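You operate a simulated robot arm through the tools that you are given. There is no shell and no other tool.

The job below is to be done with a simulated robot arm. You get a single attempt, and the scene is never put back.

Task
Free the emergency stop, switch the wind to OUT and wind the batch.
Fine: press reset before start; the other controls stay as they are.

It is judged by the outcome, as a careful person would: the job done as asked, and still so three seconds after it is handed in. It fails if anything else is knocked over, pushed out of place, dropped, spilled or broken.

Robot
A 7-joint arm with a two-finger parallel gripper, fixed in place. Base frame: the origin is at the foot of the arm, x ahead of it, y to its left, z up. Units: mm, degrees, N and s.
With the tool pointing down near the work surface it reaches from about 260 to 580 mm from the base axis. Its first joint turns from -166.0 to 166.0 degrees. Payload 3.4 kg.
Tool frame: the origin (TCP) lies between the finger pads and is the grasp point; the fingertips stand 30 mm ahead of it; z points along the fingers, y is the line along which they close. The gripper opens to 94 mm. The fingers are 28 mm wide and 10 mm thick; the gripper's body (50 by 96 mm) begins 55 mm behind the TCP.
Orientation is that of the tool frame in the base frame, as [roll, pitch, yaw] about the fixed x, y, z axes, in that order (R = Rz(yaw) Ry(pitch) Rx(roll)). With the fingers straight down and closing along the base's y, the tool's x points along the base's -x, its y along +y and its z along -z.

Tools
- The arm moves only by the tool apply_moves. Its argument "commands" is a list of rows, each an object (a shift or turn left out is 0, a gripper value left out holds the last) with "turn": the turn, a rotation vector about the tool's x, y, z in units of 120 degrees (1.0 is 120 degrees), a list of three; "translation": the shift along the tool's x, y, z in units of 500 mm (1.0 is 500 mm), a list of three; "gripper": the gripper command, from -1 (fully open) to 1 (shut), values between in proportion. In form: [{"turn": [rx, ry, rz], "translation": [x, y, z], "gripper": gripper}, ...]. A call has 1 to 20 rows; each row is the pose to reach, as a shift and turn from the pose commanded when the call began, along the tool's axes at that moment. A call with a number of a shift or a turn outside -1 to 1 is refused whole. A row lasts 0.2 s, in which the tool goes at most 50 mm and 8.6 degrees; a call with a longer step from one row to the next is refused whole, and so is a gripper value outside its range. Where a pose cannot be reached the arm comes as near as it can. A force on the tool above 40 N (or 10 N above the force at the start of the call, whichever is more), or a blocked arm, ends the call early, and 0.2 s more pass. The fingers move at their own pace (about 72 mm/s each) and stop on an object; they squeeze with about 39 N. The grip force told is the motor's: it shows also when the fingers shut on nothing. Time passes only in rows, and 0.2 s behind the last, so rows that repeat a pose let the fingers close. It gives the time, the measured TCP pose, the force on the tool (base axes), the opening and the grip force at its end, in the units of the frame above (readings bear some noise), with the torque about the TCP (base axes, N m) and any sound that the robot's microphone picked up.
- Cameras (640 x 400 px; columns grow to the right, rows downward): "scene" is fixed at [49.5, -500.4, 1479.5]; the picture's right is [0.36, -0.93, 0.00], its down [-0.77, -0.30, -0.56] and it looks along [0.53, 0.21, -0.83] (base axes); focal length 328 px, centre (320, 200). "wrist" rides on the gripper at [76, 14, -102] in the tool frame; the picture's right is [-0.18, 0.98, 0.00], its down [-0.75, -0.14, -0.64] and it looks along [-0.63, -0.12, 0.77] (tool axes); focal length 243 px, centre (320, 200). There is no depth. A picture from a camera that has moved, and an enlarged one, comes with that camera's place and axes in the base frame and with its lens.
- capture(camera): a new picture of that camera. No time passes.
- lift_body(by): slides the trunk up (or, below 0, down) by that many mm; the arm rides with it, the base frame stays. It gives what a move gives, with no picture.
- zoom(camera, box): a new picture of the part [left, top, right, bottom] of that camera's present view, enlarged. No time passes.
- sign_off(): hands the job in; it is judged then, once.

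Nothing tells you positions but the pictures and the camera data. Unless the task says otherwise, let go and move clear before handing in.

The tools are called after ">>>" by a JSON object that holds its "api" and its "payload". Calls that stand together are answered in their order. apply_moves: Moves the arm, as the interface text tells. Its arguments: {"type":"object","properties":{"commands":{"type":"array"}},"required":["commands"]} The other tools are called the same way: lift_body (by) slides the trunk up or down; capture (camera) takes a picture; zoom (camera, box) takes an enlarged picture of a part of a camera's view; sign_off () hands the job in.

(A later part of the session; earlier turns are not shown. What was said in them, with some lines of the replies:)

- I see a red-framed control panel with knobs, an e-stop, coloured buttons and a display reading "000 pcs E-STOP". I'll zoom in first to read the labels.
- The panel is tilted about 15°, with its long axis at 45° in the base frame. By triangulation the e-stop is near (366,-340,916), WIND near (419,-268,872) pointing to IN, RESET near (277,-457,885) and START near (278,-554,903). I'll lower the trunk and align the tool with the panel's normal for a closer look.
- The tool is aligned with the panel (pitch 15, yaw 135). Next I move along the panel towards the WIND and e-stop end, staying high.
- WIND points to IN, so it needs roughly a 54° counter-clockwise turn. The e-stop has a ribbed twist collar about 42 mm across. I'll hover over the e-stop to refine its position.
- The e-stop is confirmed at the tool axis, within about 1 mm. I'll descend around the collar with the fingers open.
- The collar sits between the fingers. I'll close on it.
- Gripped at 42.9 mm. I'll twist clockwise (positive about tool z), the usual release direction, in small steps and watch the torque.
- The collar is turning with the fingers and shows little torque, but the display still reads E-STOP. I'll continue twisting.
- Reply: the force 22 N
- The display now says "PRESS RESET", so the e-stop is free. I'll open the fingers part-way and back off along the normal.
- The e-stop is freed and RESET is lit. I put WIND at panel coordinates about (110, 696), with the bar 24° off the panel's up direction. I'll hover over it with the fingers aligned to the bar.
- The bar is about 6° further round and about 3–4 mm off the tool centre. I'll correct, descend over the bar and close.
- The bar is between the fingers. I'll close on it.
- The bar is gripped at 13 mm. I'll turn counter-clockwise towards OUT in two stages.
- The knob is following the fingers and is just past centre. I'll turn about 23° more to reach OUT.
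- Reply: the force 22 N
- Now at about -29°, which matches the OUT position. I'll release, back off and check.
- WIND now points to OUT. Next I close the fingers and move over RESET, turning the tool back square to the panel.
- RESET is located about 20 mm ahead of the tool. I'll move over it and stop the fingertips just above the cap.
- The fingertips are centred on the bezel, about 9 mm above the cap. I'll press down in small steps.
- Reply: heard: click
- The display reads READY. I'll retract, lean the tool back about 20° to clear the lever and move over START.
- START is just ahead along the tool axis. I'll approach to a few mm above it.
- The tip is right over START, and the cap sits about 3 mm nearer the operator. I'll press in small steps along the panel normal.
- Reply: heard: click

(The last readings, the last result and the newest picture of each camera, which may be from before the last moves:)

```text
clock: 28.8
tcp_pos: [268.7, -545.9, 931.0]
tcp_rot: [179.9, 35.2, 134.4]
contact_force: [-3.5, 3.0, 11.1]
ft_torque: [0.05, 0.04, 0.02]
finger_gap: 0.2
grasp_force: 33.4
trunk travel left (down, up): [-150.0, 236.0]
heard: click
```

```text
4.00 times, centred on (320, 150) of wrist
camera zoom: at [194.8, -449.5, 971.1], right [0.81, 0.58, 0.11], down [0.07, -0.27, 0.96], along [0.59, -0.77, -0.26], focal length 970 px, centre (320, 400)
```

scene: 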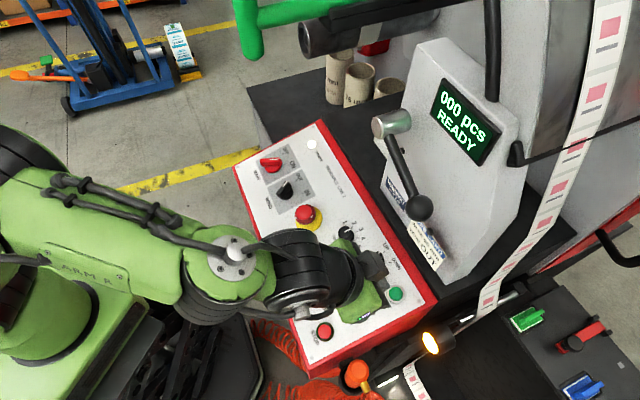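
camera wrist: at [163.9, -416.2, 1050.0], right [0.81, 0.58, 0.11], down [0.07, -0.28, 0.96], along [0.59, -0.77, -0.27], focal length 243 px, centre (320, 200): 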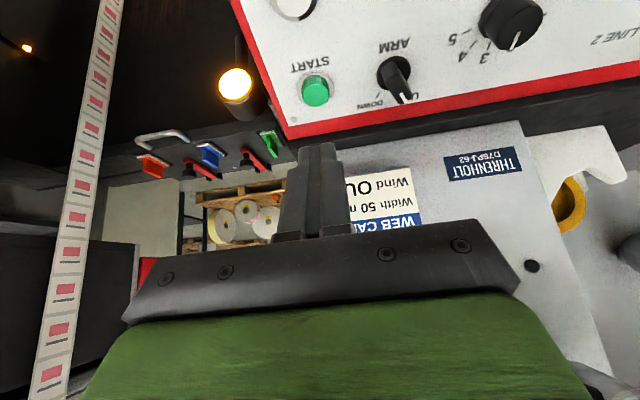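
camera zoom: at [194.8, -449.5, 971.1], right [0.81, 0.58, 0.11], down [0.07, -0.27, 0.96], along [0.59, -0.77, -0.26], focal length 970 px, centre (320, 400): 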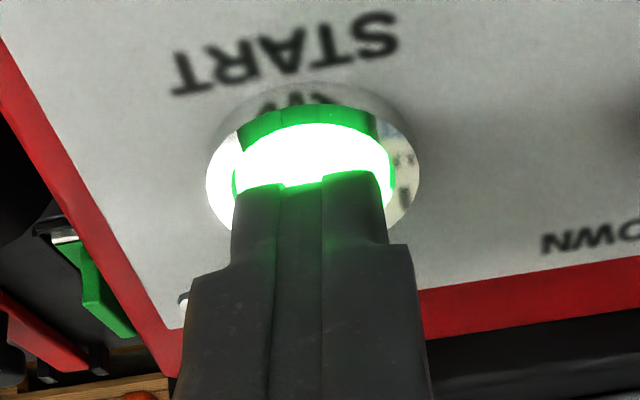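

The machine is RUNNING and counting pieces. I'll retract clear of the panel and watch the batch.

>>> {"api": "apply_moves", "payload": {"commands": [{"translation": [0, 0, -0.06], "gripper": 1}, {"translation": [0, 0, -0.13], "gripper": 1}, {"translation": [0, 0, -0.2], "gripper": 1}, {"translation": [0.05, 0, -0.25], "gripper": 1}, {"translation": [0.12, 0, -0.28], "gripper": 1}, {"translation": [0.2, 0, -0.3], "gripper": 1}, {"translation": [0.26, 0, -0.3], "gripper": 1}, {"translation": [0.26, 0, -0.3], "gripper": 1}]}}

>>> {"api": "capture", "payload": {"camera": "scene"}}

>>> {"api": "zoom", "payload": {"camera": "scene", "box": [360, 60, 520, 160]}}

```text
clock: 30.6
tcp_pos: [134.6, -409.5, 979.0]
tcp_rot: [179.9, 35.0, 134.4]
contact_force: [0.3, 0.1, -0.6]
ft_torque: [0.0, 0.02, 0.0]
finger_gap: 0.0
grasp_force: 32.7
trunk travel left (down, up): [-150.0, 236.0]
```

```text
taken
```

scene: 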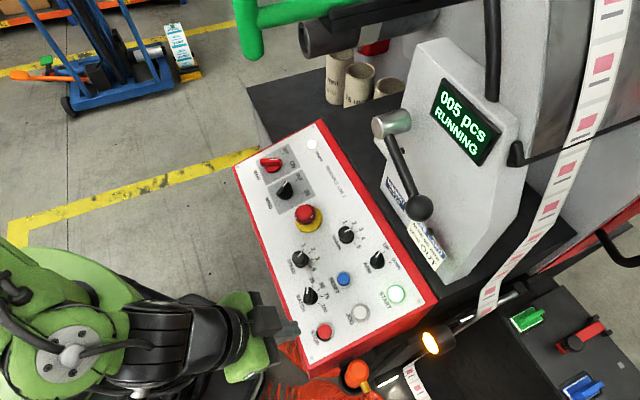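

```text
4.00 times, centred on (440, 110) of scene
camera zoom: at [49.5, -500.4, 1479.5], right [0.36, -0.93, 0.0], down [-0.77, -0.3, -0.56], along [0.53, 0.21, -0.83], focal length 1314 px, centre (-160, 560)
```

zoom: 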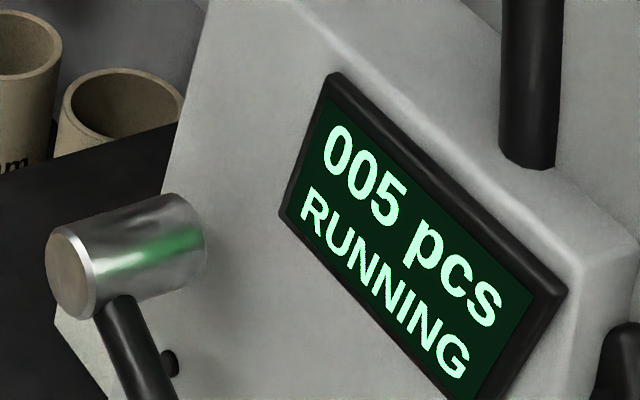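

It's at 005 pcs and counting, with the arm clear. I'll wait for the batch to finish.

>>> {"api": "apply_moves", "payload": {"commands": [{"gripper": 1}, {"gripper": 1}, {"gripper": 1}, {"gripper": 1}, {"gripper": 1}, {"gripper": 1}, {"gripper": 1}, {"gripper": 1}, {"gripper": 1}, {"gripper": 1}, {"gripper": 1}, {"gripper": 1}, {"gripper": 1}, {"gripper": 1}, {"gripper": 1}, {"gripper": 1}, {"gripper": 1}, {"gripper": 1}, {"gripper": 1}, {"gripper": 1}]}}

>>> {"api": "apply_moves", "payload": {"commands": [{"gripper": 1}, {"gripper": 1}, {"gripper": 1}, {"gripper": 1}, {"gripper": 1}, {"gripper": 1}, {"gripper": 1}, {"gripper": 1}, {"gripper": 1}, {"gripper": 1}, {"gripper": 1}, {"gripper": 1}, {"gripper": 1}, {"gripper": 1}, {"gripper": 1}, {"gripper": 1}, {"gripper": 1}, {"gripper": 1}, {"gripper": 1}, {"gripper": 1}]}}

>>> {"api": "capture", "payload": {"camera": "scene"}}

>>> {"api": "zoom", "payload": {"camera": "scene", "box": [230, 120, 450, 340]}}

```text
clock: 34.8
tcp_pos: [135.3, -410.2, 978.3]
tcp_rot: [179.9, 35.0, 134.3]
contact_force: [-0.4, 0.6, 1.1]
ft_torque: [0.02, -0.02, 0.01]
finger_gap: 0.0
grasp_force: 33.0
trunk travel left (down, up): [-150.0, 236.0]
```

```text
clock: 39.0
tcp_pos: [134.2, -409.9, 978.5]
tcp_rot: [179.9, 35.0, 134.4]
contact_force: [0.1, 0.0, -0.4]
ft_torque: [0.04, -0.04, 0.0]
finger_gap: 0.2
grasp_force: 33.0
trunk travel left (down, up): [-150.0, 236.0]
```

```text
taken
```

scene: 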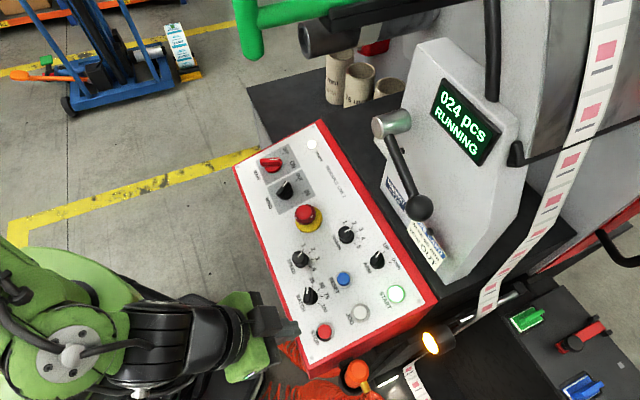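

```text
1.82 times, centred on (340, 230) of scene
camera zoom: at [49.5, -500.4, 1479.5], right [0.36, -0.93, 0.0], down [-0.77, -0.3, -0.56], along [0.53, 0.21, -0.83], focal length 597 px, centre (284, 146)
```

zoom: 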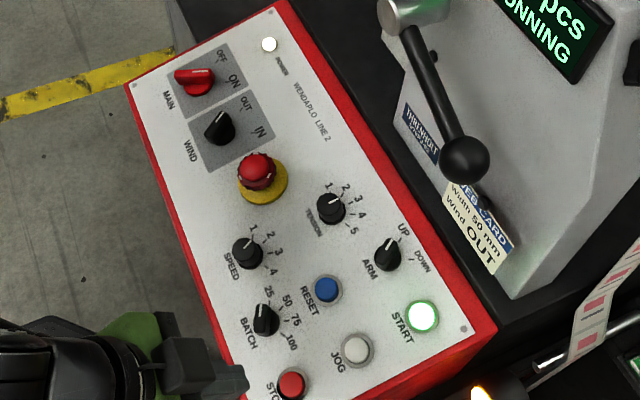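

It's at 024 pcs and still running, and all the other knobs are unchanged. I'll wait a little longer.

>>> {"api": "apply_moves", "payload": {"commands": [{"gripper": 1}, {"gripper": 1}, {"gripper": 1}, {"gripper": 1}, {"gripper": 1}, {"gripper": 1}, {"gripper": 1}, {"gripper": 1}, {"gripper": 1}, {"gripper": 1}]}}

>>> {"api": "capture", "payload": {"camera": "scene"}}

>>> {"api": "zoom", "payload": {"camera": "scene", "box": [360, 60, 520, 160]}}

```text
clock: 41.1
tcp_pos: [135.1, -408.7, 979.2]
tcp_rot: [179.9, 35.0, 134.2]
contact_force: [-0.6, 0.9, 0.6]
ft_torque: [0.02, 0.0, 0.04]
finger_gap: 0.0
grasp_force: 33.0
trunk travel left (down, up): [-150.0, 236.0]
```

```text
taken
```

scene: 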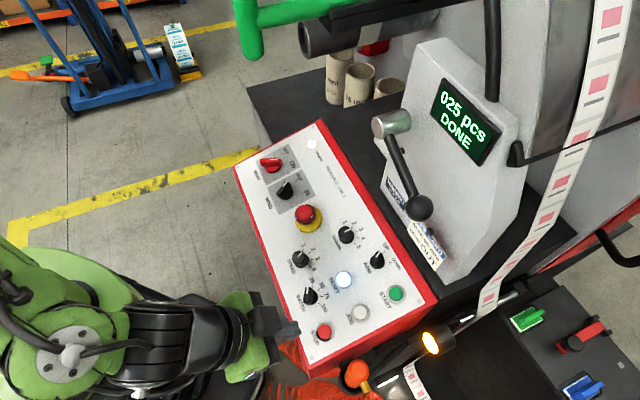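

```text
4.00 times, centred on (440, 110) of scene
camera zoom: at [49.5, -500.4, 1479.5], right [0.36, -0.93, 0.0], down [-0.77, -0.3, -0.56], along [0.53, 0.21, -0.83], focal length 1314 px, centre (-160, 560)
```

zoom: 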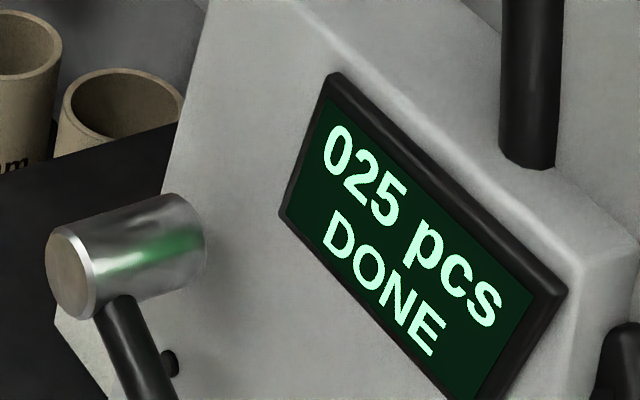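

The display reads "025 pcs DONE". The e-stop is free, WIND is at OUT, the other controls are untouched and the arm is clear, so I'm handing in.

>>> {"api": "sign_off", "payload": {}}

```text
The job is handed in.
```

The batch is wound: the display reads "025 pcs DONE", and I've handed the job in.

- **Emergency stop:** I freed it by twisting its collar clockwise, and the display changed from "E-STOP" to "PRESS RESET".
- **Wind:** it now points to OUT, which matches the job card on the machine.
- **Reset, then start:** reset brought up "READY", then start set it running. I waited for it to count to 25.

The other controls are as they were, nothing was knocked or moved, and the arm is clear of the panel. The reset button has lit up again since the batch finished; I left it alone.
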